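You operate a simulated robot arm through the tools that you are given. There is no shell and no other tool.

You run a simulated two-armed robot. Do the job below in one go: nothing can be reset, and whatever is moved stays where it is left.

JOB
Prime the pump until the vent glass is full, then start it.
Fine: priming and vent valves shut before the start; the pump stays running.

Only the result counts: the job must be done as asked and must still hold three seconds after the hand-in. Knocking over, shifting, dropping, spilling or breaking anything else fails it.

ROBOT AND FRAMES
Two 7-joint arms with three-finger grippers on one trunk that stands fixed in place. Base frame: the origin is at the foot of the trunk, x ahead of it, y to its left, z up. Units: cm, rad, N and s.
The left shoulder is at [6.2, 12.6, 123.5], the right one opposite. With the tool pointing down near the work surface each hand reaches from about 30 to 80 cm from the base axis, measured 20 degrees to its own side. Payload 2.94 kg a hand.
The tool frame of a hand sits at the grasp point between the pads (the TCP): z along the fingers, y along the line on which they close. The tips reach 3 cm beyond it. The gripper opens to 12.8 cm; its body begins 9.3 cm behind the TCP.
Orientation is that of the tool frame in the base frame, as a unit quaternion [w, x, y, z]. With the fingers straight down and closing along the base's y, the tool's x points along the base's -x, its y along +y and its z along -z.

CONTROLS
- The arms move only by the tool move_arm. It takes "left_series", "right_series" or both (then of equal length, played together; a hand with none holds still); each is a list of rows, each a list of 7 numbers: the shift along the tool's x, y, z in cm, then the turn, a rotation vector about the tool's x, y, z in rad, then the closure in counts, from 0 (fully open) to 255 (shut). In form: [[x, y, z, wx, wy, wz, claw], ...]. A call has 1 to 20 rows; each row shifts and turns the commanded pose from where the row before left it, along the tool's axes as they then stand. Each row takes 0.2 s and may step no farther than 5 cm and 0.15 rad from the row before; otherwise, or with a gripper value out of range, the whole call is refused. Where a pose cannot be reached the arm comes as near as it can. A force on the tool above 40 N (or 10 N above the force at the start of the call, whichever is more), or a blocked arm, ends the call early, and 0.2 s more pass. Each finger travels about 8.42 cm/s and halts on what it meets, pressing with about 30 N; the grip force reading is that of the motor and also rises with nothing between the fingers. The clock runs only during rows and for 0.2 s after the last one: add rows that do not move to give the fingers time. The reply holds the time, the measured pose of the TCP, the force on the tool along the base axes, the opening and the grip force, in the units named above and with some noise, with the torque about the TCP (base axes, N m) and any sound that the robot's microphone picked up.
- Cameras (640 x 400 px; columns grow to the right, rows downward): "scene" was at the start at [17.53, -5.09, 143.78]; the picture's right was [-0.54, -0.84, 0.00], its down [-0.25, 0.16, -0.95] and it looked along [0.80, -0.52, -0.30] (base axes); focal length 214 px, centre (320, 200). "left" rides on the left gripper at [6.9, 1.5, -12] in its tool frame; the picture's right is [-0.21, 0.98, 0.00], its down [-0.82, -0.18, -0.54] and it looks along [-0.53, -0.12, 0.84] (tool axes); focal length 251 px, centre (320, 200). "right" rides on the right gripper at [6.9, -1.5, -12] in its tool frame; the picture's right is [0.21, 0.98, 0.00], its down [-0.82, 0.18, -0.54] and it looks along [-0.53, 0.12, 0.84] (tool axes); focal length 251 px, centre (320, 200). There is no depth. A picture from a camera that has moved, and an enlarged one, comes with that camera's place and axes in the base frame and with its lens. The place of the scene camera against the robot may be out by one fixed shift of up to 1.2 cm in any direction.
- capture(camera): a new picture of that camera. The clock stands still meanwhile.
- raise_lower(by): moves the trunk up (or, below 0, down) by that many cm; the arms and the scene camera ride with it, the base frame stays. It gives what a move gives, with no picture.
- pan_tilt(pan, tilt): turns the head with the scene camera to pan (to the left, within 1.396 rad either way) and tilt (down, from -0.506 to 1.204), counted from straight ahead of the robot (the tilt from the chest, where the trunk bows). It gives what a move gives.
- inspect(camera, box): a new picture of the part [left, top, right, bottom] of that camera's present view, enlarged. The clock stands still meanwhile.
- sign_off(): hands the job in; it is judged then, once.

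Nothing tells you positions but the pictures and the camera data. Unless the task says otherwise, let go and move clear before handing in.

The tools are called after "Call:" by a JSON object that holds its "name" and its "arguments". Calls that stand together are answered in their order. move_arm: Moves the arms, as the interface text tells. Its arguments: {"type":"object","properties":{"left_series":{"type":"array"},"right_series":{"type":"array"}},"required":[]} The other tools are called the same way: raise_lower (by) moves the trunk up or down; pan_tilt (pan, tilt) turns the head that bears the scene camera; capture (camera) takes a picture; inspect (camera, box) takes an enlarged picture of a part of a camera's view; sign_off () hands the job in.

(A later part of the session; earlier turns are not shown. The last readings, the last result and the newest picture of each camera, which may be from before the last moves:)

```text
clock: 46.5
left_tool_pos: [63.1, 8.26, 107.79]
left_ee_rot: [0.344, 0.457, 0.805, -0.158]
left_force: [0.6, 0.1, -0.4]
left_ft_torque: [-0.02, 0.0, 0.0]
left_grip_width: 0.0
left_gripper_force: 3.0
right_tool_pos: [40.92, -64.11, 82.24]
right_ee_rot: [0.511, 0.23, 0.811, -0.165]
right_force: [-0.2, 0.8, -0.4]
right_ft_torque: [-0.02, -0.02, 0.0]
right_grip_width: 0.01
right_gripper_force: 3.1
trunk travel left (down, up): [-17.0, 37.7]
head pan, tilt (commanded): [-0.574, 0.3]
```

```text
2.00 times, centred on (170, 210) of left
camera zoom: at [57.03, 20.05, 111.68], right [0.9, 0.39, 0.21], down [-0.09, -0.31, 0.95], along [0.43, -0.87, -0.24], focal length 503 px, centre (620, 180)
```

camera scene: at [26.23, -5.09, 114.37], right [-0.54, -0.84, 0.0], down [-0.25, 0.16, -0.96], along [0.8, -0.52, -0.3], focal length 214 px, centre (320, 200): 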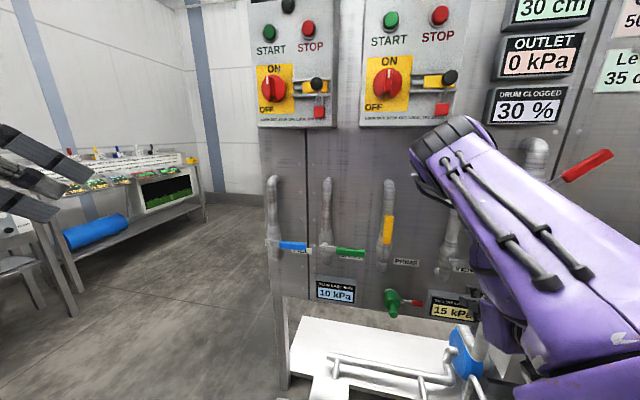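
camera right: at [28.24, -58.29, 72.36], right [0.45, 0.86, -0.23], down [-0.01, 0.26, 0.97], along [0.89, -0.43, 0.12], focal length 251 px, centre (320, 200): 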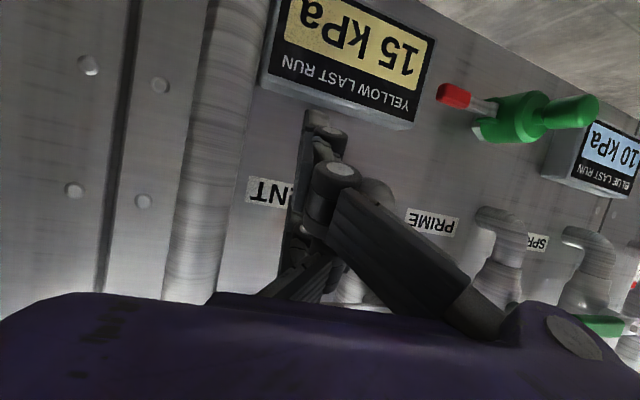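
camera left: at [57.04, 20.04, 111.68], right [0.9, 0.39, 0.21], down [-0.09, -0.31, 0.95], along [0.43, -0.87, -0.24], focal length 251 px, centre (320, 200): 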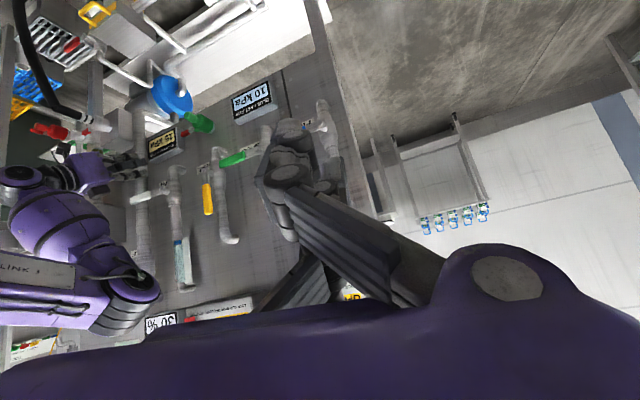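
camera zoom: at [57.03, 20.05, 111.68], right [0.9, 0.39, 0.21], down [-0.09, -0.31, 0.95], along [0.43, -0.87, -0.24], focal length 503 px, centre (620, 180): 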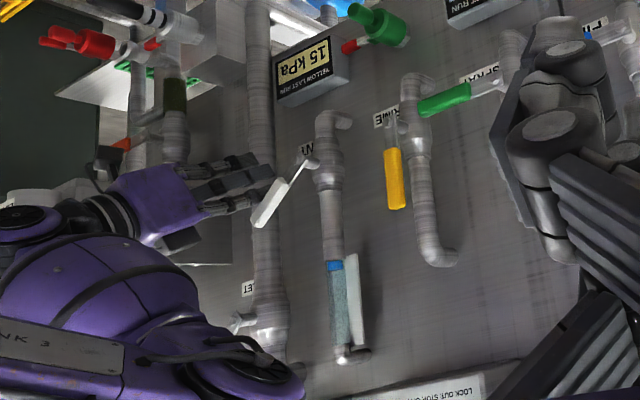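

VENT's lever is about 45° up. I'll enlarge the glass itself to see whether it has begun filling.

Call:
{"name": "inspect", "arguments": {"camera": "left", "box": [160, 225, 240, 300]}}

```text
5.33 times, centred on (200, 262) of left
camera zoom: at [57.03, 20.05, 111.68], right [0.9, 0.39, 0.21], down [-0.09, -0.31, 0.95], along [0.43, -0.87, -0.24], focal length 1341 px, centre (960, -133)
```

zoom: 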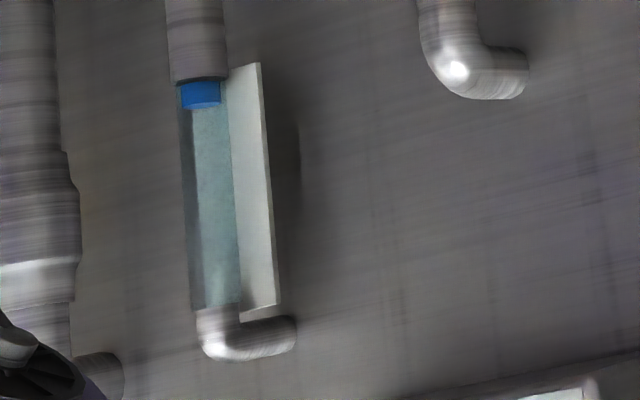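

The glass has a blue water column only at its very bottom. I'll swing VENT further open and look again.

Call:
{"name": "move_arm", "arguments": {"right_series": [[-0.9, 0.8, -0.42, 0, 0, 0, 255], [-0.9, 1.0, -0.42, 0, 0, 0, 255], [-0.63, 1.3, -0.3, 0, 0, 0, 255]]}}

Call:
{"name": "inspect", "arguments": {"camera": "left", "box": [160, 225, 240, 300]}}

Call:
{"name": "inspect", "arguments": {"camera": "left", "box": [40, 110, 300, 310]}}

```text
clock: 47.3
left_tool_pos: [63.27, 8.39, 107.8]
left_ee_rot: [0.344, 0.457, 0.805, -0.157]
left_force: [-0.2, 0.3, -0.1]
left_ft_torque: [-0.04, 0.0, -0.03]
left_grip_width: 0.02
left_gripper_force: 2.9
right_tool_pos: [42.39, -61.46, 84.97]
right_ee_rot: [0.511, 0.231, 0.811, -0.165]
right_force: [-2.7, -1.4, 0.2]
right_ft_torque: [0.01, 0.02, -0.05]
right_grip_width: 0.02
right_gripper_force: 2.8
trunk travel left (down, up): [-17.0, 37.7]
head pan, tilt (commanded): [-0.574, 0.3]
```

```text
5.33 times, centred on (200, 262) of left
camera zoom: at [57.02, 20.02, 111.7], right [0.9, 0.39, 0.21], down [-0.09, -0.31, 0.95], along [0.43, -0.87, -0.24], focal length 1341 px, centre (960, -133)
```

zoom: 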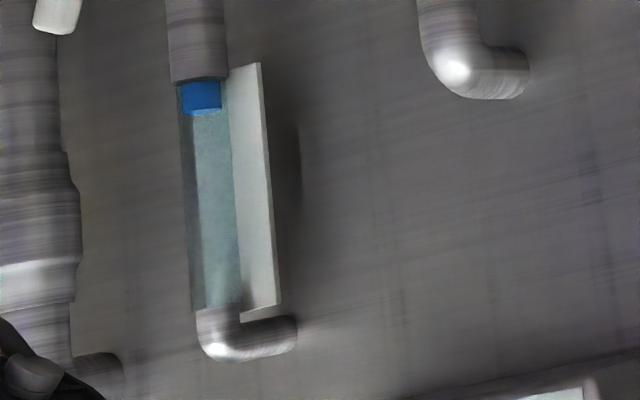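

```text
2.00 times, centred on (170, 210) of left
camera zoom: at [57.02, 20.02, 111.7], right [0.9, 0.39, 0.21], down [-0.09, -0.31, 0.95], along [0.43, -0.87, -0.24], focal length 503 px, centre (620, 180)
```

zoom: 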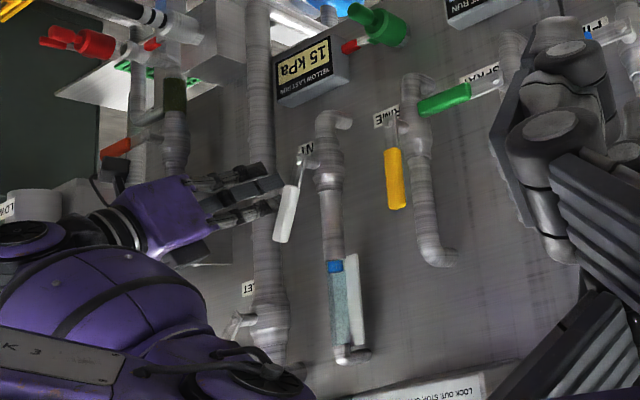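

It is filling: the blue column has begun to rise. VENT stands about 75°, so I'll nudge it to fully upright and keep watching.

Call:
{"name": "move_arm", "arguments": {"right_series": [[-0.4, 1.0, -0.2, 0, 0, 0, 255], [-0.2, 0.9, -0.1, 0, 0, 0, 255], [0, 0, 0, 0, 0, 0, 255]]}}

Call:
{"name": "inspect", "arguments": {"camera": "left", "box": [160, 225, 240, 300]}}

Call:
{"name": "inspect", "arguments": {"camera": "left", "box": [40, 110, 300, 310]}}

```text
clock: 48.1
left_tool_pos: [62.99, 8.1, 107.85]
left_ee_rot: [0.345, 0.457, 0.805, -0.156]
left_force: [0.0, -0.3, -0.5]
left_ft_torque: [-0.01, -0.01, 0.01]
left_grip_width: 0.0
left_gripper_force: 3.0
right_tool_pos: [43.21, -59.91, 85.51]
right_ee_rot: [0.511, 0.232, 0.811, -0.166]
right_force: [-12.6, -15.2, 4.9]
right_ft_torque: [0.18, 0.03, -0.41]
right_grip_width: 0.0
right_gripper_force: 7.4
trunk travel left (down, up): [-17.0, 37.7]
head pan, tilt (commanded): [-0.574, 0.3]
```

```text
5.33 times, centred on (200, 262) of left
camera zoom: at [56.88, 19.93, 111.79], right [0.9, 0.38, 0.21], down [-0.09, -0.31, 0.95], along [0.43, -0.87, -0.24], focal length 1341 px, centre (960, -133)
```

zoom: 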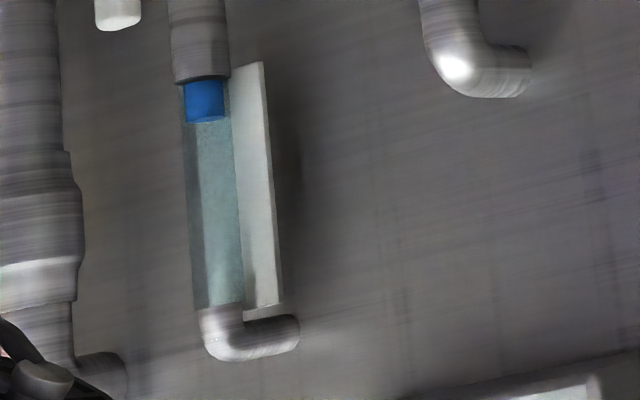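

```text
2.00 times, centred on (170, 210) of left
camera zoom: at [56.88, 19.93, 111.79], right [0.9, 0.38, 0.21], down [-0.09, -0.31, 0.95], along [0.43, -0.87, -0.24], focal length 503 px, centre (620, 180)
```

zoom: 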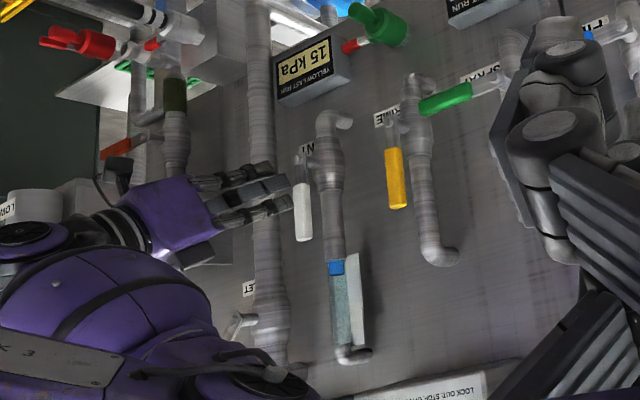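

VENT is fully open against its stop and the blue level is rising steadily (roughly 15 s to go). Meanwhile I'll take the hand over the top of the lever to its left side, ready to close it.

Call:
{"name": "move_arm", "arguments": {"right_series": [[0, -1.0, 0, 0, 0, 0, 255], [-2.9, -0.2, -1.35, 0, 0, 0, 255], [-2.9, 0, -1.35, 0, 0, 0, 255], [-2.9, 0, -1.35, 0, 0, 0, 255], [-2.9, 0, -1.35, 0, 0, 0, 255]]}}

Call:
{"name": "inspect", "arguments": {"camera": "left", "box": [40, 110, 300, 310]}}

Call:
{"name": "capture", "arguments": {"camera": "right"}}

```text
clock: 49.3
left_tool_pos: [63.13, 8.31, 107.83]
left_ee_rot: [0.343, 0.458, 0.805, -0.158]
left_force: [-0.5, -0.5, 0.4]
left_ft_torque: [0.01, 0.0, 0.07]
left_grip_width: 0.0
left_gripper_force: 3.1
right_tool_pos: [43.01, -60.35, 98.43]
right_ee_rot: [0.512, 0.231, 0.811, -0.165]
right_force: [0.9, -0.1, 0.4]
right_ft_torque: [-0.02, 0.0, 0.01]
right_grip_width: 0.0
right_gripper_force: 3.0
trunk travel left (down, up): [-17.0, 37.7]
head pan, tilt (commanded): [-0.574, 0.3]
```

```text
2.00 times, centred on (170, 210) of left
camera zoom: at [57.02, 20.07, 111.69], right [0.9, 0.39, 0.21], down [-0.09, -0.3, 0.95], along [0.43, -0.87, -0.24], focal length 503 px, centre (620, 180)
```

zoom: 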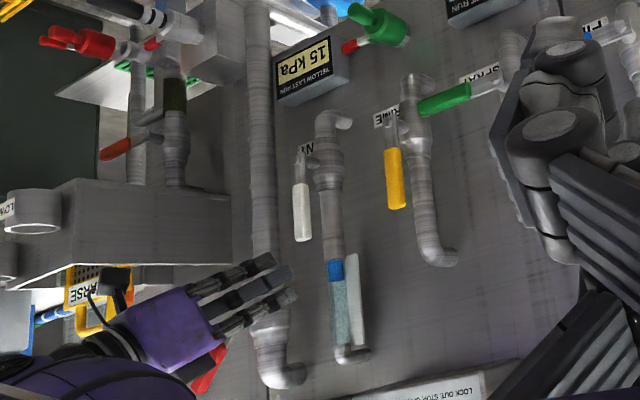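

```text
taken
camera right: at [30.74, -54.12, 97.34], right [0.45, 0.86, -0.22], down [-0.01, 0.25, 0.97], along [0.89, -0.43, 0.12], focal length 251 px, centre (320, 200)
```

right: 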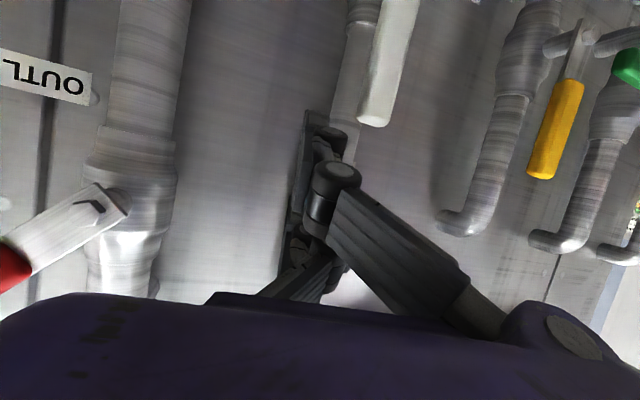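

The lever's tip reaches about z=94, so I'll rise 2.5 cm more to clear it, cross to the left, and drop down beside it.

Call:
{"name": "move_arm", "arguments": {"right_series": [[-2.6, 0, -1.2, 0, 0, 0, 255], [0, 2.6, 0, 0, 0, 0, 255], [0, 2.6, 0, 0, 0, 0, 255], [0, 2.6, 0, 0, 0, 0, 255], [3.0, 0, 1.41, 0, 0, 0, 255], [3.0, 0, 1.41, 0, 0, 0, 255], [2.6, 0, 1.2, 0, 0, 0, 255]]}}

Call:
{"name": "inspect", "arguments": {"camera": "left", "box": [40, 110, 300, 310]}}

Call:
{"name": "inspect", "arguments": {"camera": "left", "box": [160, 225, 240, 300]}}

Call:
{"name": "capture", "arguments": {"camera": "right"}}

```text
clock: 50.9
left_tool_pos: [62.72, 8.24, 108.01]
left_ee_rot: [0.345, 0.459, 0.804, -0.157]
left_force: [-1.1, -0.2, 1.5]
left_ft_torque: [0.04, -0.05, 0.06]
left_grip_width: 0.0
left_gripper_force: 2.8
right_tool_pos: [47.15, -54.0, 91.63]
right_ee_rot: [0.512, 0.231, 0.811, -0.164]
right_force: [-2.0, -0.1, 0.2]
right_ft_torque: [0.01, -0.05, 0.05]
right_grip_width: 0.0
right_gripper_force: 2.8
trunk travel left (down, up): [-17.0, 37.7]
head pan, tilt (commanded): [-0.574, 0.3]
```

```text
2.00 times, centred on (170, 210) of left
camera zoom: at [56.58, 20.04, 112.02], right [0.9, 0.39, 0.21], down [-0.1, -0.3, 0.95], along [0.43, -0.87, -0.24], focal length 503 px, centre (620, 180)
```

zoom: 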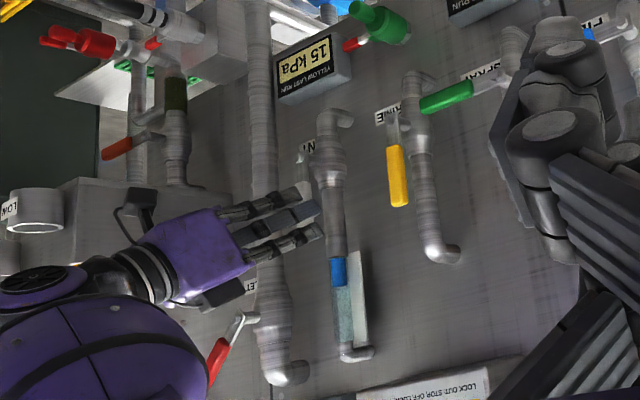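

```text
5.33 times, centred on (200, 262) of left
camera zoom: at [56.58, 20.04, 112.02], right [0.9, 0.39, 0.21], down [-0.1, -0.3, 0.95], along [0.43, -0.87, -0.24], focal length 1341 px, centre (960, -133)
```

zoom: 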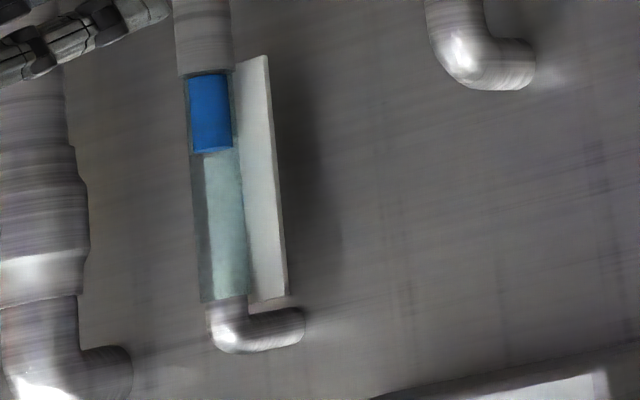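

```text
taken
camera right: at [34.69, -47.95, 90.54], right [0.45, 0.87, -0.22], down [-0.01, 0.25, 0.97], along [0.89, -0.43, 0.12], focal length 251 px, centre (320, 200)
```

right: 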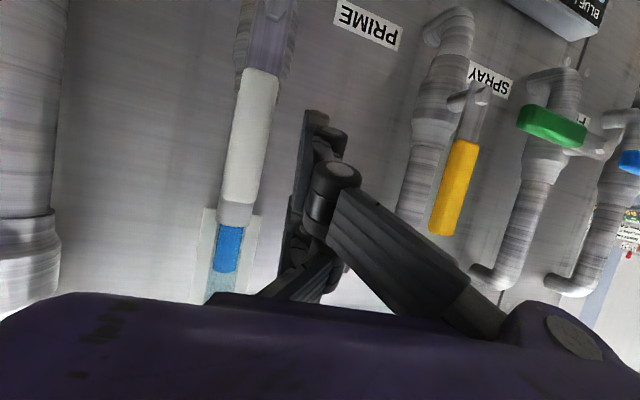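

The level is about a third up and rising about 5 % per second; the hand now stands just left of the upright VENT lever. I'll wait 4 s and look again.

Call:
{"name": "move_arm", "arguments": {"right_series": [[0, 0, 0, 0, 0, 0, 255], [0, 0, 0, 0, 0, 0, 255], [0, 0, 0, 0, 0, 0, 255], [0, 0, 0, 0, 0, 0, 255], [0, 0, 0, 0, 0, 0, 255], [0, 0, 0, 0, 0, 0, 255], [0, 0, 0, 0, 0, 0, 255], [0, 0, 0, 0, 0, 0, 255], [0, 0, 0, 0, 0, 0, 255], [0, 0, 0, 0, 0, 0, 255], [0, 0, 0, 0, 0, 0, 255], [0, 0, 0, 0, 0, 0, 255], [0, 0, 0, 0, 0, 0, 255], [0, 0, 0, 0, 0, 0, 255], [0, 0, 0, 0, 0, 0, 255], [0, 0, 0, 0, 0, 0, 255], [0, 0, 0, 0, 0, 0, 255], [0, 0, 0, 0, 0, 0, 255], [0, 0, 0, 0, 0, 0, 255], [0, 0, 0, 0, 0, 0, 255]]}}

Call:
{"name": "inspect", "arguments": {"camera": "left", "box": [160, 225, 240, 300]}}

Call:
{"name": "inspect", "arguments": {"camera": "left", "box": [40, 110, 300, 310]}}

```text
clock: 55.1
left_tool_pos: [63.27, 8.28, 107.86]
left_ee_rot: [0.343, 0.457, 0.805, -0.158]
left_force: [0.0, 0.0, -0.3]
left_ft_torque: [0.01, 0.0, -0.02]
left_grip_width: 0.0
left_gripper_force: 2.9
right_tool_pos: [47.3, -54.09, 91.52]
right_ee_rot: [0.51, 0.23, 0.813, -0.163]
right_force: [0.1, 0.1, -0.9]
right_ft_torque: [0.01, 0.01, 0.01]
right_grip_width: 0.01
right_gripper_force: 2.9
trunk travel left (down, up): [-17.0, 37.7]
head pan, tilt (commanded): [-0.574, 0.3]
```

```text
5.33 times, centred on (200, 262) of left
camera zoom: at [57.03, 20.04, 111.68], right [0.9, 0.39, 0.21], down [-0.09, -0.31, 0.95], along [0.43, -0.87, -0.24], focal length 1341 px, centre (960, -133)
```

zoom: 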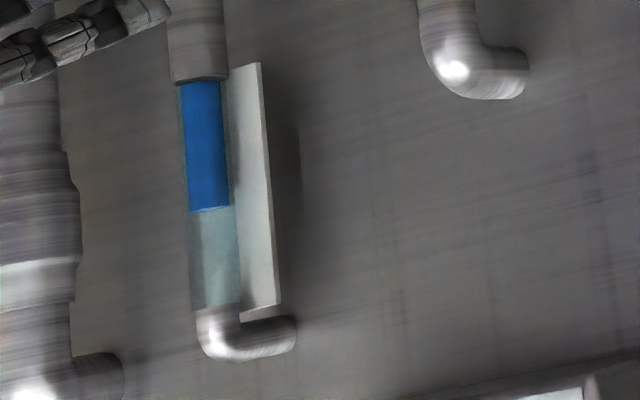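

```text
2.00 times, centred on (170, 210) of left
camera zoom: at [57.03, 20.04, 111.68], right [0.9, 0.39, 0.21], down [-0.09, -0.31, 0.95], along [0.43, -0.87, -0.24], focal length 503 px, centre (620, 180)
```

zoom: 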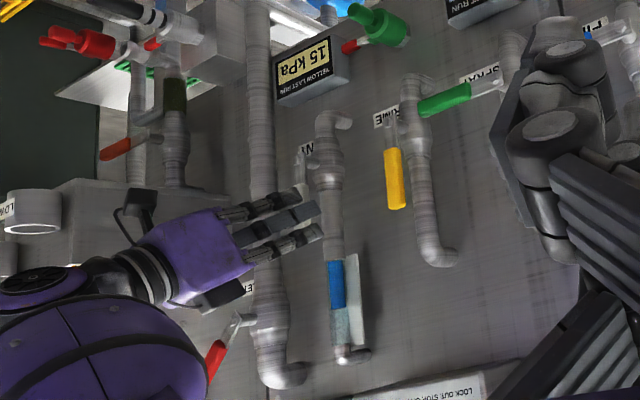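

The glass is about 56 % full. Another 4 s of waiting, then I'll check again.

Call:
{"name": "move_arm", "arguments": {"right_series": [[0, 0, 0, 0, 0, 0, 255], [0, 0, 0, 0, 0, 0, 255], [0, 0, 0, 0, 0, 0, 255], [0, 0, 0, 0, 0, 0, 255], [0, 0, 0, 0, 0, 0, 255], [0, 0, 0, 0, 0, 0, 255], [0, 0, 0, 0, 0, 0, 255], [0, 0, 0, 0, 0, 0, 255], [0, 0, 0, 0, 0, 0, 255], [0, 0, 0, 0, 0, 0, 255], [0, 0, 0, 0, 0, 0, 255], [0, 0, 0, 0, 0, 0, 255], [0, 0, 0, 0, 0, 0, 255], [0, 0, 0, 0, 0, 0, 255], [0, 0, 0, 0, 0, 0, 255], [0, 0, 0, 0, 0, 0, 255], [0, 0, 0, 0, 0, 0, 255], [0, 0, 0, 0, 0, 0, 255], [0, 0, 0, 0, 0, 0, 255], [0, 0, 0, 0, 0, 0, 255]]}}

Call:
{"name": "inspect", "arguments": {"camera": "left", "box": [160, 225, 240, 300]}}

```text
clock: 59.3
left_tool_pos: [63.2, 8.3, 107.76]
left_ee_rot: [0.343, 0.457, 0.805, -0.157]
left_force: [-0.2, 0.1, 1.1]
left_ft_torque: [0.0, -0.02, -0.01]
left_grip_width: 0.0
left_gripper_force: 3.4
right_tool_pos: [47.38, -54.05, 91.51]
right_ee_rot: [0.511, 0.23, 0.812, -0.163]
right_force: [0.2, 0.1, 0.6]
right_ft_torque: [0.01, -0.02, 0.0]
right_grip_width: 0.0
right_gripper_force: 3.5
trunk travel left (down, up): [-17.0, 37.7]
head pan, tilt (commanded): [-0.574, 0.3]
```

```text
5.33 times, centred on (200, 262) of left
camera zoom: at [57.03, 20.04, 111.68], right [0.9, 0.39, 0.21], down [-0.09, -0.31, 0.95], along [0.43, -0.87, -0.24], focal length 1341 px, centre (960, -133)
```

zoom: 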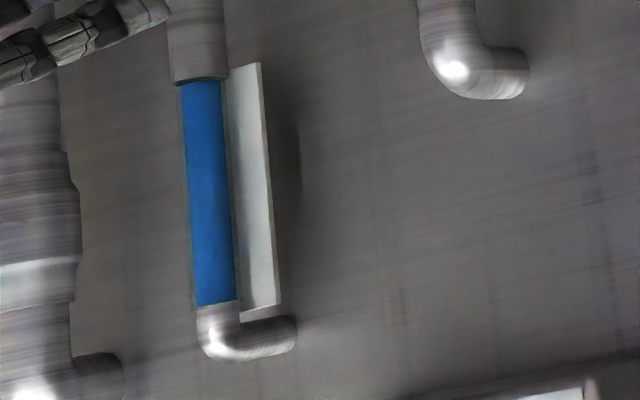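

The glass is full. I'll shut VENT now, pushing its lever to the right and down along its arc.

Call:
{"name": "move_arm", "arguments": {"right_series": [[0, -1.9, 0, 0, 0, 0, 255], [0, -1.9, 0, 0, 0, 0, 255], [0, -1.9, 0, 0, 0, 0, 255], [0, -2.1, 0, 0, 0, 0, 255], [0.72, -2.1, 0.34, 0, 0, 0, 255], [1.72, -1.0, 0.8, 0, 0, 0, 255], [1.81, -0.6, 0.85, 0, 0, 0, 255]]}}

Call:
{"name": "inspect", "arguments": {"camera": "left", "box": [40, 110, 300, 310]}}

Call:
{"name": "capture", "arguments": {"camera": "right"}}

```text
clock: 60.9
left_tool_pos: [63.05, 8.5, 107.72]
left_ee_rot: [0.344, 0.457, 0.805, -0.157]
left_force: [0.4, 1.3, 0.0]
left_ft_torque: [0.0, -0.02, 0.02]
left_grip_width: 0.02
left_gripper_force: 2.9
right_tool_pos: [40.21, -63.8, 87.94]
right_ee_rot: [0.507, 0.238, 0.81, -0.171]
right_force: [-22.2, 13.3, 3.8]
right_ft_torque: [0.28, 0.17, 0.17]
right_grip_width: 0.6
right_gripper_force: 2.6
trunk travel left (down, up): [-17.0, 37.7]
head pan, tilt (commanded): [-0.574, 0.3]
stopped in row 7 (right hand): the force on the tool passed its limit at 42 N (the readings are from after the stop); the commanded pose is now the measured one
```

```text
2.00 times, centred on (170, 210) of left
camera zoom: at [56.86, 20.18, 111.71], right [0.9, 0.38, 0.21], down [-0.09, -0.3, 0.95], along [0.43, -0.87, -0.24], focal length 503 px, centre (620, 180)
```

zoom: 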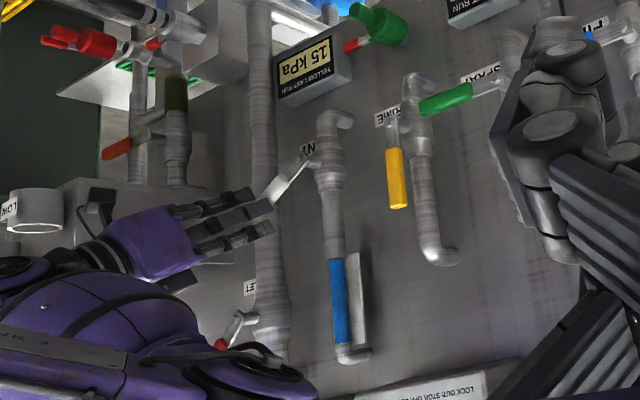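

```text
taken
camera right: at [27.87, -57.44, 86.8], right [0.46, 0.86, -0.23], down [0.0, 0.26, 0.97], along [0.89, -0.45, 0.12], focal length 251 px, centre (320, 200)
```

right: 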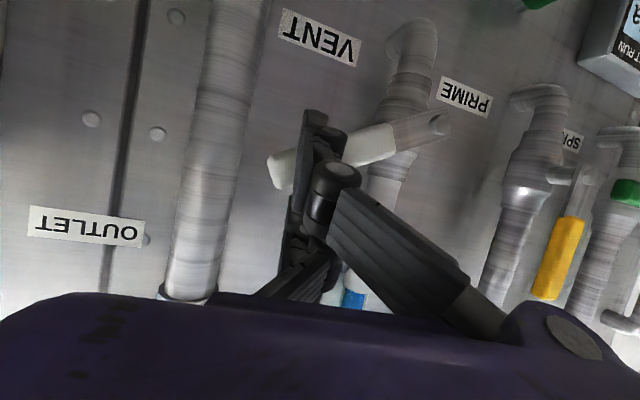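

VENT is half shut but the lower finger slid onto the front of the handle because the hand is pitched down and not deep enough. I'll back off, level the fingers and come back deeper above the lever.

Call:
{"name": "move_arm", "arguments": {"right_series": [[-0.72, 0, -2.0, 0, 0, 0, 255], [-0.72, 0, -2.0, 0, 0, 0, 255], [-2.2, 1.0, -1.0, 0, 0, 0, 255], [0, 0, 0, 0, -0.13, 0, 255], [0, 0, 0, 0, -0.13, 0, 255]]}}

Call:
{"name": "inspect", "arguments": {"camera": "left", "box": [40, 110, 300, 310]}}

Call:
{"name": "capture", "arguments": {"camera": "right"}}

```text
clock: 62.1
left_tool_pos: [63.08, 8.25, 107.73]
left_ee_rot: [0.344, 0.457, 0.805, -0.157]
left_force: [-0.2, -0.3, -0.6]
left_ft_torque: [-0.01, 0.01, 0.02]
left_grip_width: 0.0
left_gripper_force: 3.0
right_tool_pos: [38.7, -61.25, 93.31]
right_ee_rot: [0.611, 0.209, 0.738, -0.196]
right_force: [-0.3, -0.6, 0.7]
right_ft_torque: [0.0, 0.01, 0.0]
right_grip_width: 0.0
right_gripper_force: 3.1
trunk travel left (down, up): [-17.0, 37.7]
head pan, tilt (commanded): [-0.574, 0.3]
```

```text
2.00 times, centred on (170, 210) of left
camera zoom: at [57.02, 20.04, 111.69], right [0.9, 0.39, 0.21], down [-0.09, -0.31, 0.95], along [0.43, -0.87, -0.24], focal length 503 px, centre (620, 180)
```

zoom: 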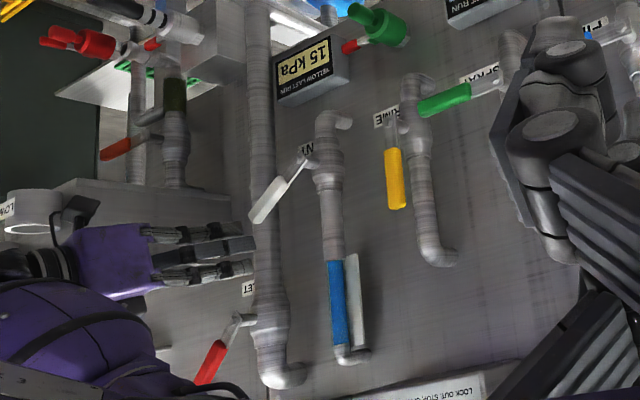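

```text
taken
camera right: at [27.05, -55.55, 88.58], right [0.5, 0.83, -0.25], down [-0.21, 0.39, 0.9], along [0.84, -0.4, 0.37], focal length 251 px, centre (320, 200)
```

right: 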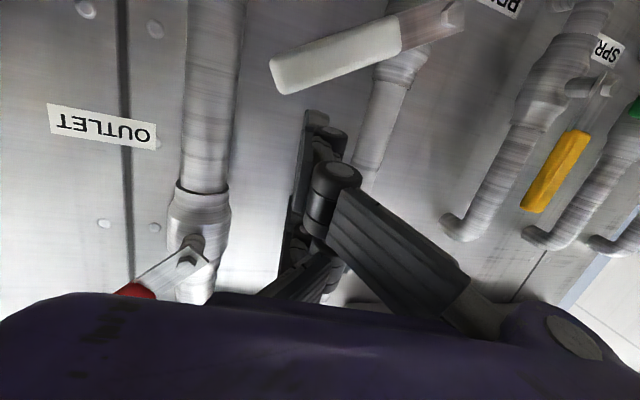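

VENT's lever now sits at about 40°, and my levelled fingers are just above it and in front. I'll go 4 cm deeper and then press straight down to shut it.

Call:
{"name": "move_arm", "arguments": {"right_series": [[-0.6, 0, 2.0, 0, 0, 0, 255], [-0.6, 0, 2.0, 0, 0, 0, 255], [1.4, -0.1, 0.25, 0, 0, 0, 255], [1.4, -0.1, 0.25, 0, 0, 0, 255], [1.4, -0.1, 0.25, 0, 0, 0, 255], [1.4, -0.1, 0.25, 0, 0, 0, 255], [1.3, -0.1, 0.23, 0, 0, 0, 255]]}}

Call:
{"name": "inspect", "arguments": {"camera": "left", "box": [40, 110, 300, 310]}}

Call:
{"name": "capture", "arguments": {"camera": "right"}}

```text
clock: 63.7
left_tool_pos: [63.06, 8.41, 107.9]
left_ee_rot: [0.344, 0.458, 0.804, -0.158]
left_force: [0.8, -0.3, 0.2]
left_ft_torque: [0.03, 0.04, -0.01]
left_grip_width: 0.01
left_gripper_force: 3.1
right_tool_pos: [41.77, -64.09, 86.85]
right_ee_rot: [0.613, 0.208, 0.736, -0.199]
right_force: [-1.0, 0.9, 14.8]
right_ft_torque: [-0.15, -0.02, -0.02]
right_grip_width: 0.03
right_gripper_force: 3.0
trunk travel left (down, up): [-17.0, 37.7]
head pan, tilt (commanded): [-0.574, 0.3]
```

```text
2.00 times, centred on (170, 210) of left
camera zoom: at [56.93, 20.16, 111.74], right [0.9, 0.39, 0.21], down [-0.09, -0.3, 0.95], along [0.43, -0.87, -0.24], focal length 503 px, centre (620, 180)
```

zoom: 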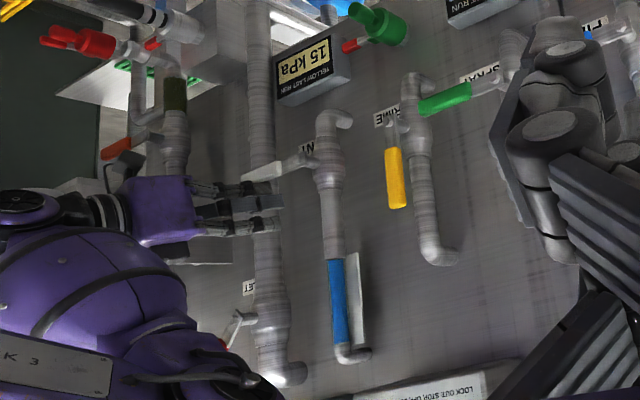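

```text
taken
camera right: at [30.06, -58.48, 82.2], right [0.5, 0.83, -0.25], down [-0.21, 0.39, 0.89], along [0.84, -0.4, 0.37], focal length 251 px, centre (320, 200)
```

right: 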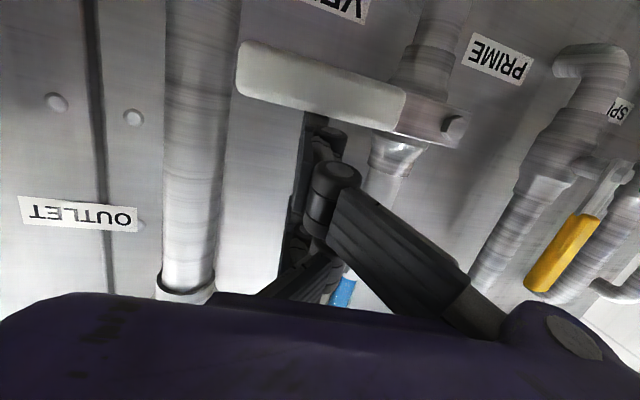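

VENT's lever is back to crosswise against its stop (15 N) and the glass still reads full. Next I'll back away from VENT, then raise the trunk to get room for reaching the left side of the PRIME lever.

Call:
{"name": "move_arm", "arguments": {"right_series": [[-1.5, 0, -0.3, 0, 0, 0, 255], [-0.3, 0, -2.0, 0, 0, 0, 255], [0, 1.5, -2.0, 0, 0, 0, 255], [0, 0, 0, 0, 0, 0, 255]]}}

Call:
{"name": "inspect", "arguments": {"camera": "left", "box": [40, 110, 300, 310]}}

Call:
{"name": "capture", "arguments": {"camera": "right"}}

```text
clock: 64.7
left_tool_pos: [63.27, 8.22, 107.8]
left_ee_rot: [0.344, 0.457, 0.805, -0.157]
left_force: [-0.2, -0.6, 0.8]
left_ft_torque: [0.01, 0.0, 0.0]
left_grip_width: 0.0
left_gripper_force: 2.8
right_tool_pos: [39.56, -60.65, 89.01]
right_ee_rot: [0.611, 0.21, 0.738, -0.196]
right_force: [-0.1, 0.0, 0.1]
right_ft_torque: [0.0, 0.02, -0.01]
right_grip_width: 0.0
right_gripper_force: 3.0
trunk travel left (down, up): [-17.0, 37.7]
head pan, tilt (commanded): [-0.574, 0.3]
```

```text
2.00 times, centred on (170, 210) of left
camera zoom: at [57.03, 20.01, 111.69], right [0.9, 0.39, 0.21], down [-0.09, -0.31, 0.95], along [0.43, -0.87, -0.24], focal length 503 px, centre (620, 180)
```

zoom: 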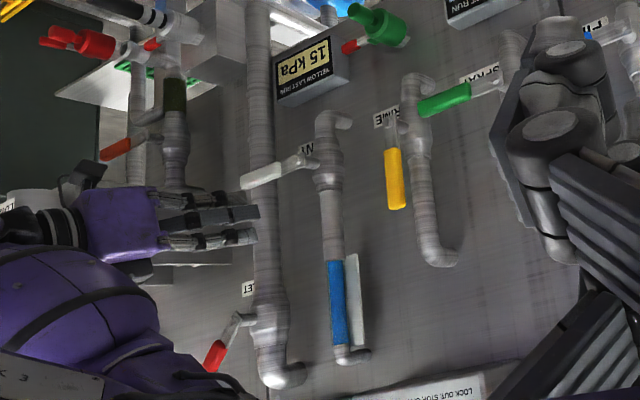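

```text
taken
camera right: at [27.8, -54.94, 84.45], right [0.5, 0.83, -0.24], down [-0.21, 0.39, 0.9], along [0.84, -0.4, 0.37], focal length 251 px, centre (320, 200)
```

right: 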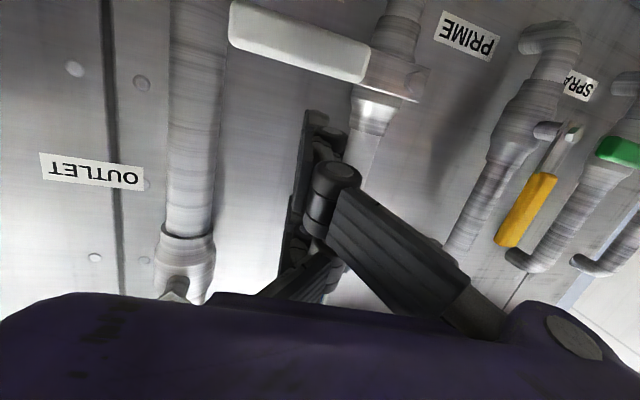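

VENT is shut as at the start and the glass stays full. I'll raise the trunk 20 cm now.

Call:
{"name": "raise_lower", "arguments": {"by": 20}}

Call:
{"name": "capture", "arguments": {"camera": "right"}}

Call:
{"name": "capture", "arguments": {"camera": "left"}}

Call:
{"name": "capture", "arguments": {"camera": "scene"}}

```text
clock: 66.9
left_tool_pos: [56.14, 8.41, 136.38]
left_ee_rot: [0.414, 0.467, 0.772, -0.118]
left_force: [-0.2, 0.7, -0.4]
left_ft_torque: [0.01, 0.01, 0.01]
left_grip_width: 0.01
left_gripper_force: 2.6
right_tool_pos: [39.44, -60.72, 109.12]
right_ee_rot: [0.61, 0.21, 0.738, -0.197]
right_force: [0.4, 0.0, 0.4]
right_ft_torque: [0.04, 0.01, 0.02]
right_grip_width: 0.0
right_gripper_force: 2.8
trunk travel left (down, up): [-37.0, 17.7]
head pan, tilt (commanded): [-0.574, 0.3]
```

```text
taken
camera right: at [27.7, -54.94, 104.53], right [0.5, 0.83, -0.24], down [-0.21, 0.39, 0.9], along [0.84, -0.4, 0.37], focal length 251 px, centre (320, 200)
```

right: 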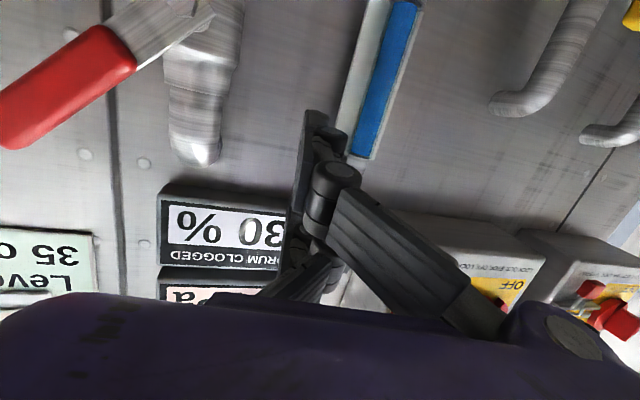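

```text
taken
camera left: at [49.4, 20.09, 139.16], right [0.85, 0.39, 0.36], down [-0.25, -0.3, 0.92], along [0.47, -0.87, -0.16], focal length 251 px, centre (320, 200)
```

left: 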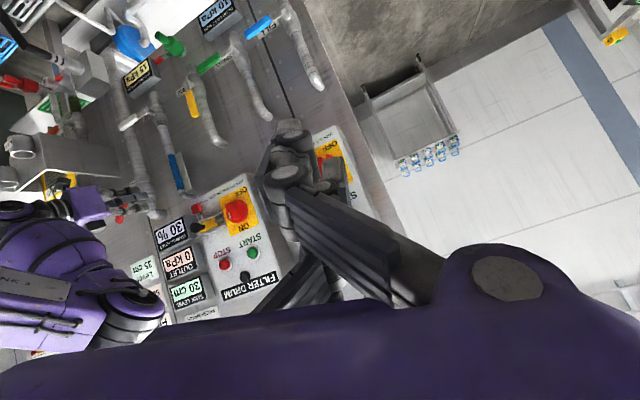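

```text
taken
camera scene: at [20.39, -5.09, 135.13], right [-0.54, -0.84, 0.0], down [-0.25, 0.16, -0.96], along [0.8, -0.52, -0.3], focal length 214 px, centre (320, 200)
```

scene: 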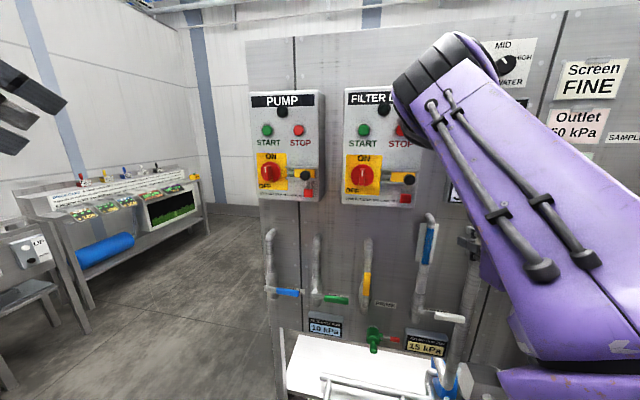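

Now both cameras give a good view: PRIME up (open), VENT crosswise (shut), glass full. I'll bring the right hand left and down in front of the PRIME lever, passing above its tip.

Call:
{"name": "move_arm", "arguments": {"right_series": [[1.71, 2.4, 0.37, 0, 0, 0, 255], [1.71, 2.4, 0.37, 0, 0, 0, 255], [1.71, 2.4, 0.37, 0, 0, 0, 255], [1.71, 2.4, 0.37, 0, 0, 0, 255], [0.17, 2.5, 1.17, 0, 0, 0, 255], [0.17, 2.5, 1.17, 0, 0, 0, 255], [0, 0, 0, 0, 0, 0, 255]]}}

Call:
{"name": "capture", "arguments": {"camera": "right"}}

Call:
{"name": "capture", "arguments": {"camera": "left"}}

Call:
{"name": "capture", "arguments": {"camera": "scene"}}

```text
clock: 68.5
left_tool_pos: [56.03, 8.2, 136.41]
left_ee_rot: [0.414, 0.468, 0.772, -0.119]
left_force: [-0.1, -0.3, 0.8]
left_ft_torque: [-0.01, -0.03, 0.01]
left_grip_width: 0.03
left_gripper_force: 3.1
right_tool_pos: [46.92, -51.8, 101.59]
right_ee_rot: [0.613, 0.207, 0.738, -0.193]
right_force: [-0.6, 0.3, -0.1]
right_ft_torque: [-0.01, 0.04, 0.02]
right_grip_width: 0.0
right_gripper_force: 2.8
right hand out of reach, approached as far as the arm can: row 6
trunk travel left (down, up): [-37.0, 17.7]
head pan, tilt (commanded): [-0.574, 0.3]
```

```text
taken
camera right: at [35.12, -46.13, 96.9], right [0.5, 0.83, -0.24], down [-0.21, 0.39, 0.9], along [0.84, -0.39, 0.37], focal length 251 px, centre (320, 200)
```

right: 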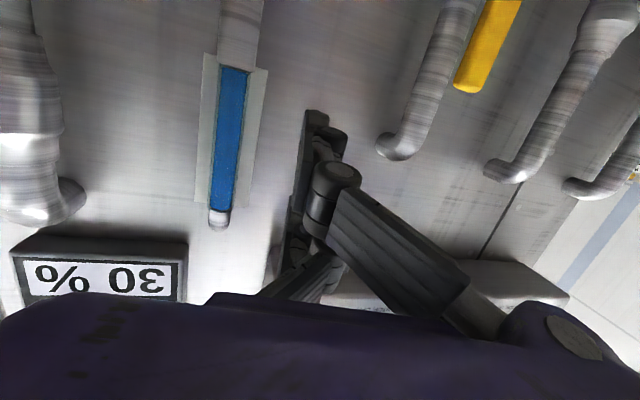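

```text
taken
camera left: at [49.29, 20.05, 139.22], right [0.85, 0.39, 0.36], down [-0.25, -0.3, 0.92], along [0.47, -0.87, -0.16], focal length 251 px, centre (320, 200)
```

left: 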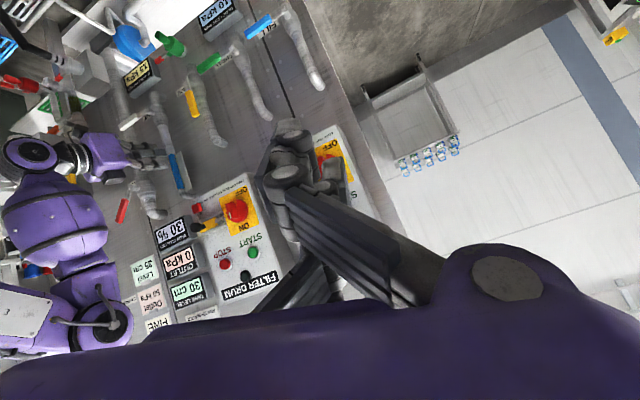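

```text
taken
camera scene: at [20.29, -5.14, 135.15], right [-0.54, -0.84, 0.0], down [-0.25, 0.16, -0.96], along [0.8, -0.52, -0.3], focal length 214 px, centre (320, 200)
```

scene: 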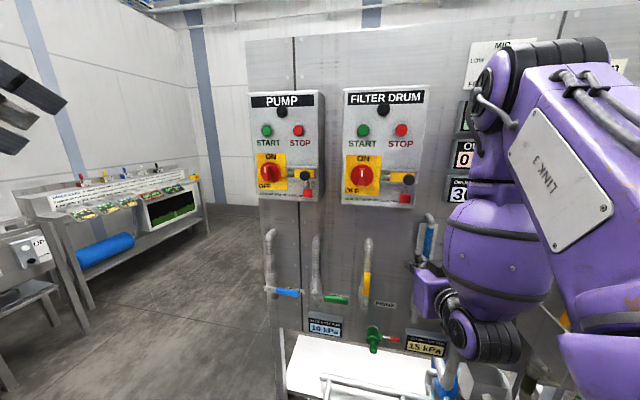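

The arm has settled into a roomier posture and the scene camera now sees the levers past it. I'll go a little forward and then left over the top of the PRIME lever.

Call:
{"name": "move_arm", "arguments": {"right_series": [[-0.35, 0.5, 1.9, 0, 0, 0, 255], [-0.35, 0.5, 1.9, 0, 0, 0, 255], [0, 2.2, 0.1, 0, 0, 0, 255], [0, 2.2, 0.1, 0, 0, 0, 255], [0, 2.2, 0.1, 0, 0, 0, 255], [0, 0, 0, 0, 0, 0, 255]]}}

Call:
{"name": "capture", "arguments": {"camera": "right"}}

Call:
{"name": "capture", "arguments": {"camera": "scene"}}

```text
clock: 69.9
left_tool_pos: [56.07, 8.33, 136.42]
left_ee_rot: [0.413, 0.468, 0.772, -0.117]
left_force: [-0.3, -0.2, -0.3]
left_ft_torque: [-0.02, 0.0, 0.01]
left_grip_width: 0.0
left_gripper_force: 3.3
right_tool_pos: [48.38, -53.44, 101.21]
right_ee_rot: [0.611, 0.208, 0.739, -0.194]
right_force: [0.5, 0.3, 0.2]
right_ft_torque: [0.02, 0.01, 0.02]
right_grip_width: 0.01
right_gripper_force: 2.9
right hand out of reach, approached as far as the arm can: row 1, 2, 3, 4, 5
trunk travel left (down, up): [-37.0, 17.7]
head pan, tilt (commanded): [-0.574, 0.3]
```

```text
taken
camera right: at [36.58, -47.83, 96.68], right [0.5, 0.83, -0.24], down [-0.21, 0.39, 0.9], along [0.84, -0.39, 0.37], focal length 251 px, centre (320, 200)
```

right: 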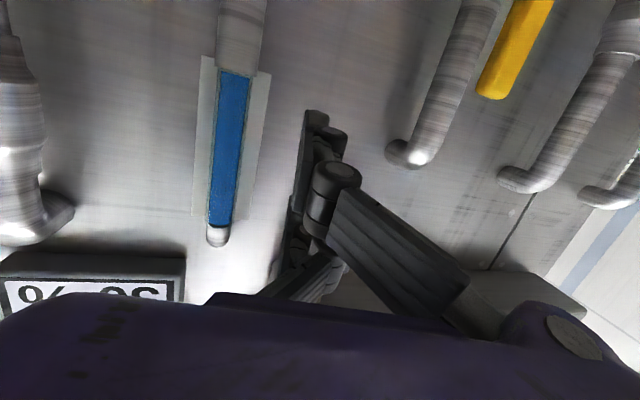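

```text
taken
camera scene: at [20.35, -5.09, 135.14], right [-0.54, -0.84, 0.0], down [-0.25, 0.16, -0.96], along [0.8, -0.52, -0.3], focal length 214 px, centre (320, 200)
```

scene: 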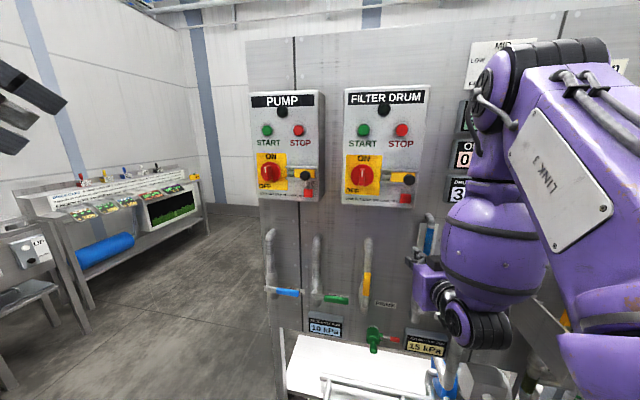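

The arm is against its inner limit again at this height; lower down there is more room, and I can pass in front of the lever instead of over it. I'll drop to z≈89 while easing back, then slide left in front of PRIME.

Call:
{"name": "move_arm", "arguments": {"right_series": [[3.0, 0.2, -0.3, 0, 0, 0, 255], [3.0, 0.2, -0.3, 0, 0, 0, 255], [3.0, 0.2, -0.3, 0, 0, 0, 255], [3.0, 0.2, -0.3, 0, 0, 0, 255], [0, 0, 0, 0, 0, 0, 255]]}}

Call:
{"name": "capture", "arguments": {"camera": "right"}}

Call:
{"name": "capture", "arguments": {"camera": "scene"}}

```text
clock: 71.1
left_tool_pos: [56.11, 8.41, 136.42]
left_ee_rot: [0.413, 0.467, 0.773, -0.117]
left_force: [0.4, -0.5, -0.6]
left_ft_torque: [-0.02, 0.0, -0.05]
left_grip_width: 0.01
left_gripper_force: 3.1
right_tool_pos: [41.25, -53.38, 91.02]
right_ee_rot: [0.61, 0.209, 0.739, -0.196]
right_force: [0.7, 0.5, 0.1]
right_ft_torque: [0.0, -0.05, -0.03]
right_grip_width: 0.03
right_gripper_force: 2.9
right hand out of reach, approached as far as the arm can: row 1, 2, 3, 4
trunk travel left (down, up): [-37.0, 17.7]
head pan, tilt (commanded): [-0.574, 0.3]
```

```text
taken
camera right: at [29.52, -47.66, 86.46], right [0.5, 0.83, -0.24], down [-0.21, 0.39, 0.9], along [0.84, -0.4, 0.37], focal length 251 px, centre (320, 200)
```

right: 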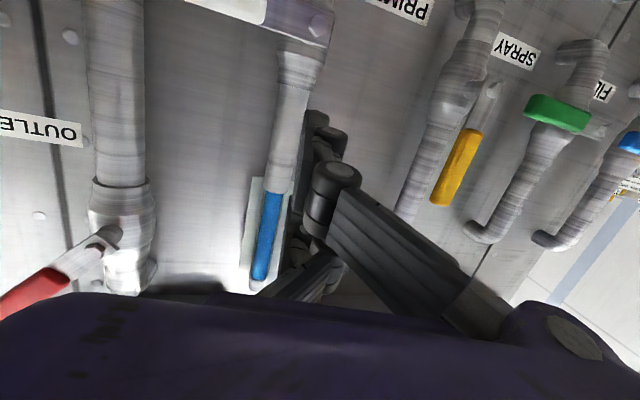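

```text
taken
camera scene: at [20.4, -5.05, 135.14], right [-0.54, -0.84, 0.0], down [-0.25, 0.16, -0.96], along [0.8, -0.52, -0.3], focal length 214 px, centre (320, 200)
```

scene: 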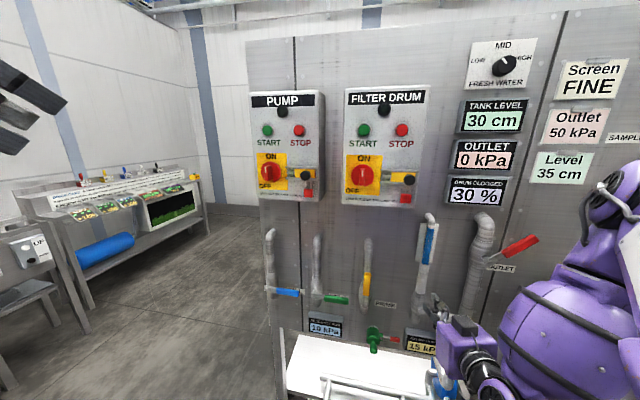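

The elbow has now swung out to the right, leaving the whole wall in view: glass full, PRIME up. I'll slide left in front of the PRIME lever now.

Call:
{"name": "move_arm", "arguments": {"right_series": [[0, 2.5, 0.2, 0, 0, 0, 255], [0, 2.5, 0.2, 0, 0, 0, 255], [0, 2.5, 0.2, 0, 0, 0, 255], [0, 2.5, 0.2, 0, 0, 0, 255], [0, 0, 0, 0, 0, 0, 255]]}}

Call:
{"name": "capture", "arguments": {"camera": "right"}}

Call:
{"name": "capture", "arguments": {"camera": "scene"}}

```text
clock: 72.3
left_tool_pos: [56.19, 8.23, 136.35]
left_ee_rot: [0.414, 0.468, 0.772, -0.117]
left_force: [-0.2, -0.7, 0.0]
left_ft_torque: [0.02, -0.02, 0.05]
left_grip_width: 0.01
left_gripper_force: 2.2
right_tool_pos: [40.41, -49.96, 93.75]
right_ee_rot: [0.611, 0.209, 0.738, -0.196]
right_force: [-0.1, -0.5, -0.1]
right_ft_torque: [0.02, 0.02, 0.0]
right_grip_width: 0.0
right_gripper_force: 3.1
right hand out of reach, approached as far as the arm can: row 1, 2, 3, 4
trunk travel left (down, up): [-37.0, 17.7]
head pan, tilt (commanded): [-0.574, 0.3]
```

```text
taken
camera right: at [28.62, -44.3, 89.07], right [0.5, 0.83, -0.24], down [-0.21, 0.39, 0.9], along [0.84, -0.4, 0.37], focal length 251 px, centre (320, 200)
```

right: 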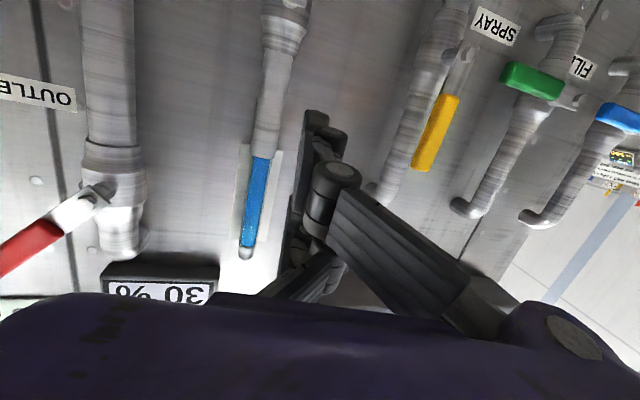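

```text
taken
camera scene: at [20.36, -5.11, 135.14], right [-0.54, -0.84, 0.0], down [-0.25, 0.16, -0.96], along [0.8, -0.52, -0.3], focal length 214 px, centre (320, 200)
```

scene: 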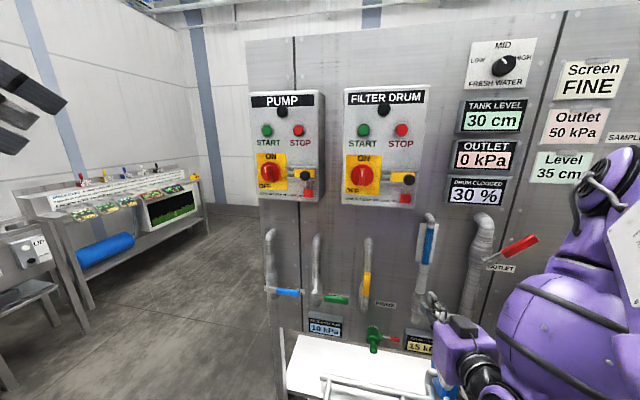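

It is again hugging the inner limit, so I'll move forward first to gain room, then left.

Call:
{"name": "move_arm", "arguments": {"right_series": [[0.7, 0.3, 2.3, 0, 0, 0, 255], [0.7, 0.3, 2.3, 0, 0, 0, 255], [0.7, 0.3, 2.3, 0, 0, 0, 255], [0, 0, 0, 0, 0, 0, 255]]}}

Call:
{"name": "move_arm", "arguments": {"right_series": [[0, 2.2, 0, 0, 0, 0, 255], [0, 2.2, 0, 0, 0, 0, 255], [0, 2.2, 0, 0, 0, 0, 255], [0, 0, 0, 0, 0, 0, 255]]}}

Call:
{"name": "capture", "arguments": {"camera": "right"}}

Call:
{"name": "capture", "arguments": {"camera": "scene"}}

```text
clock: 73.3
left_tool_pos: [56.1, 8.41, 136.55]
left_ee_rot: [0.414, 0.468, 0.772, -0.118]
left_force: [-0.4, -0.1, 0.2]
left_ft_torque: [0.02, 0.01, 0.01]
left_grip_width: 0.0
left_gripper_force: 3.4
right_tool_pos: [42.68, -54.91, 92.18]
right_ee_rot: [0.611, 0.209, 0.738, -0.196]
right_force: [-0.5, -0.2, 0.7]
right_ft_torque: [0.01, 0.02, -0.02]
right_grip_width: 0.0
right_gripper_force: 3.2
right hand out of reach, approached as far as the arm can: row 1, 2, 3
trunk travel left (down, up): [-37.0, 17.7]
head pan, tilt (commanded): [-0.574, 0.3]
```

```text
clock: 74.3
left_tool_pos: [56.12, 8.36, 136.42]
left_ee_rot: [0.414, 0.467, 0.772, -0.117]
left_force: [-0.4, 0.3, 0.5]
left_ft_torque: [0.02, 0.0, -0.02]
left_grip_width: 0.0
left_gripper_force: 3.4
right_tool_pos: [41.56, -51.52, 94.08]
right_ee_rot: [0.611, 0.209, 0.738, -0.196]
right_force: [0.4, -0.6, 0.3]
right_ft_torque: [-0.03, -0.01, -0.02]
right_grip_width: 0.02
right_gripper_force: 3.2
right hand out of reach, approached as far as the arm can: row 1, 2, 3
trunk travel left (down, up): [-37.0, 17.7]
head pan, tilt (commanded): [-0.574, 0.3]
```

```text
taken
camera right: at [29.79, -45.88, 89.37], right [0.5, 0.83, -0.24], down [-0.21, 0.39, 0.9], along [0.84, -0.4, 0.37], focal length 251 px, centre (320, 200)
```

right: 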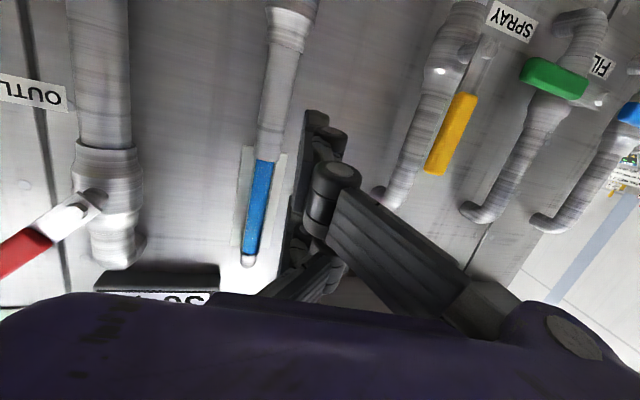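

```text
taken
camera scene: at [20.36, -5.11, 135.14], right [-0.54, -0.84, 0.0], down [-0.25, 0.16, -0.96], along [0.8, -0.52, -0.3], focal length 214 px, centre (320, 200)
```

scene: 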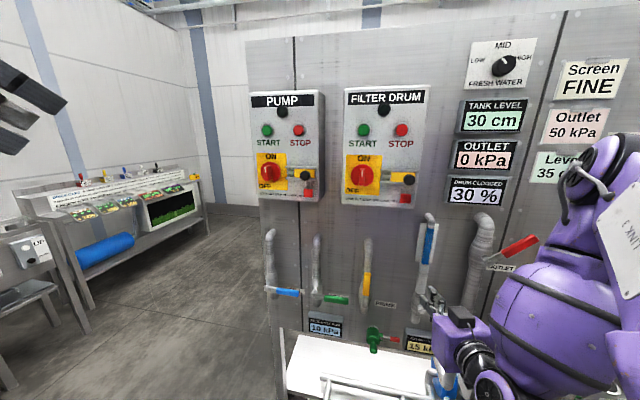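

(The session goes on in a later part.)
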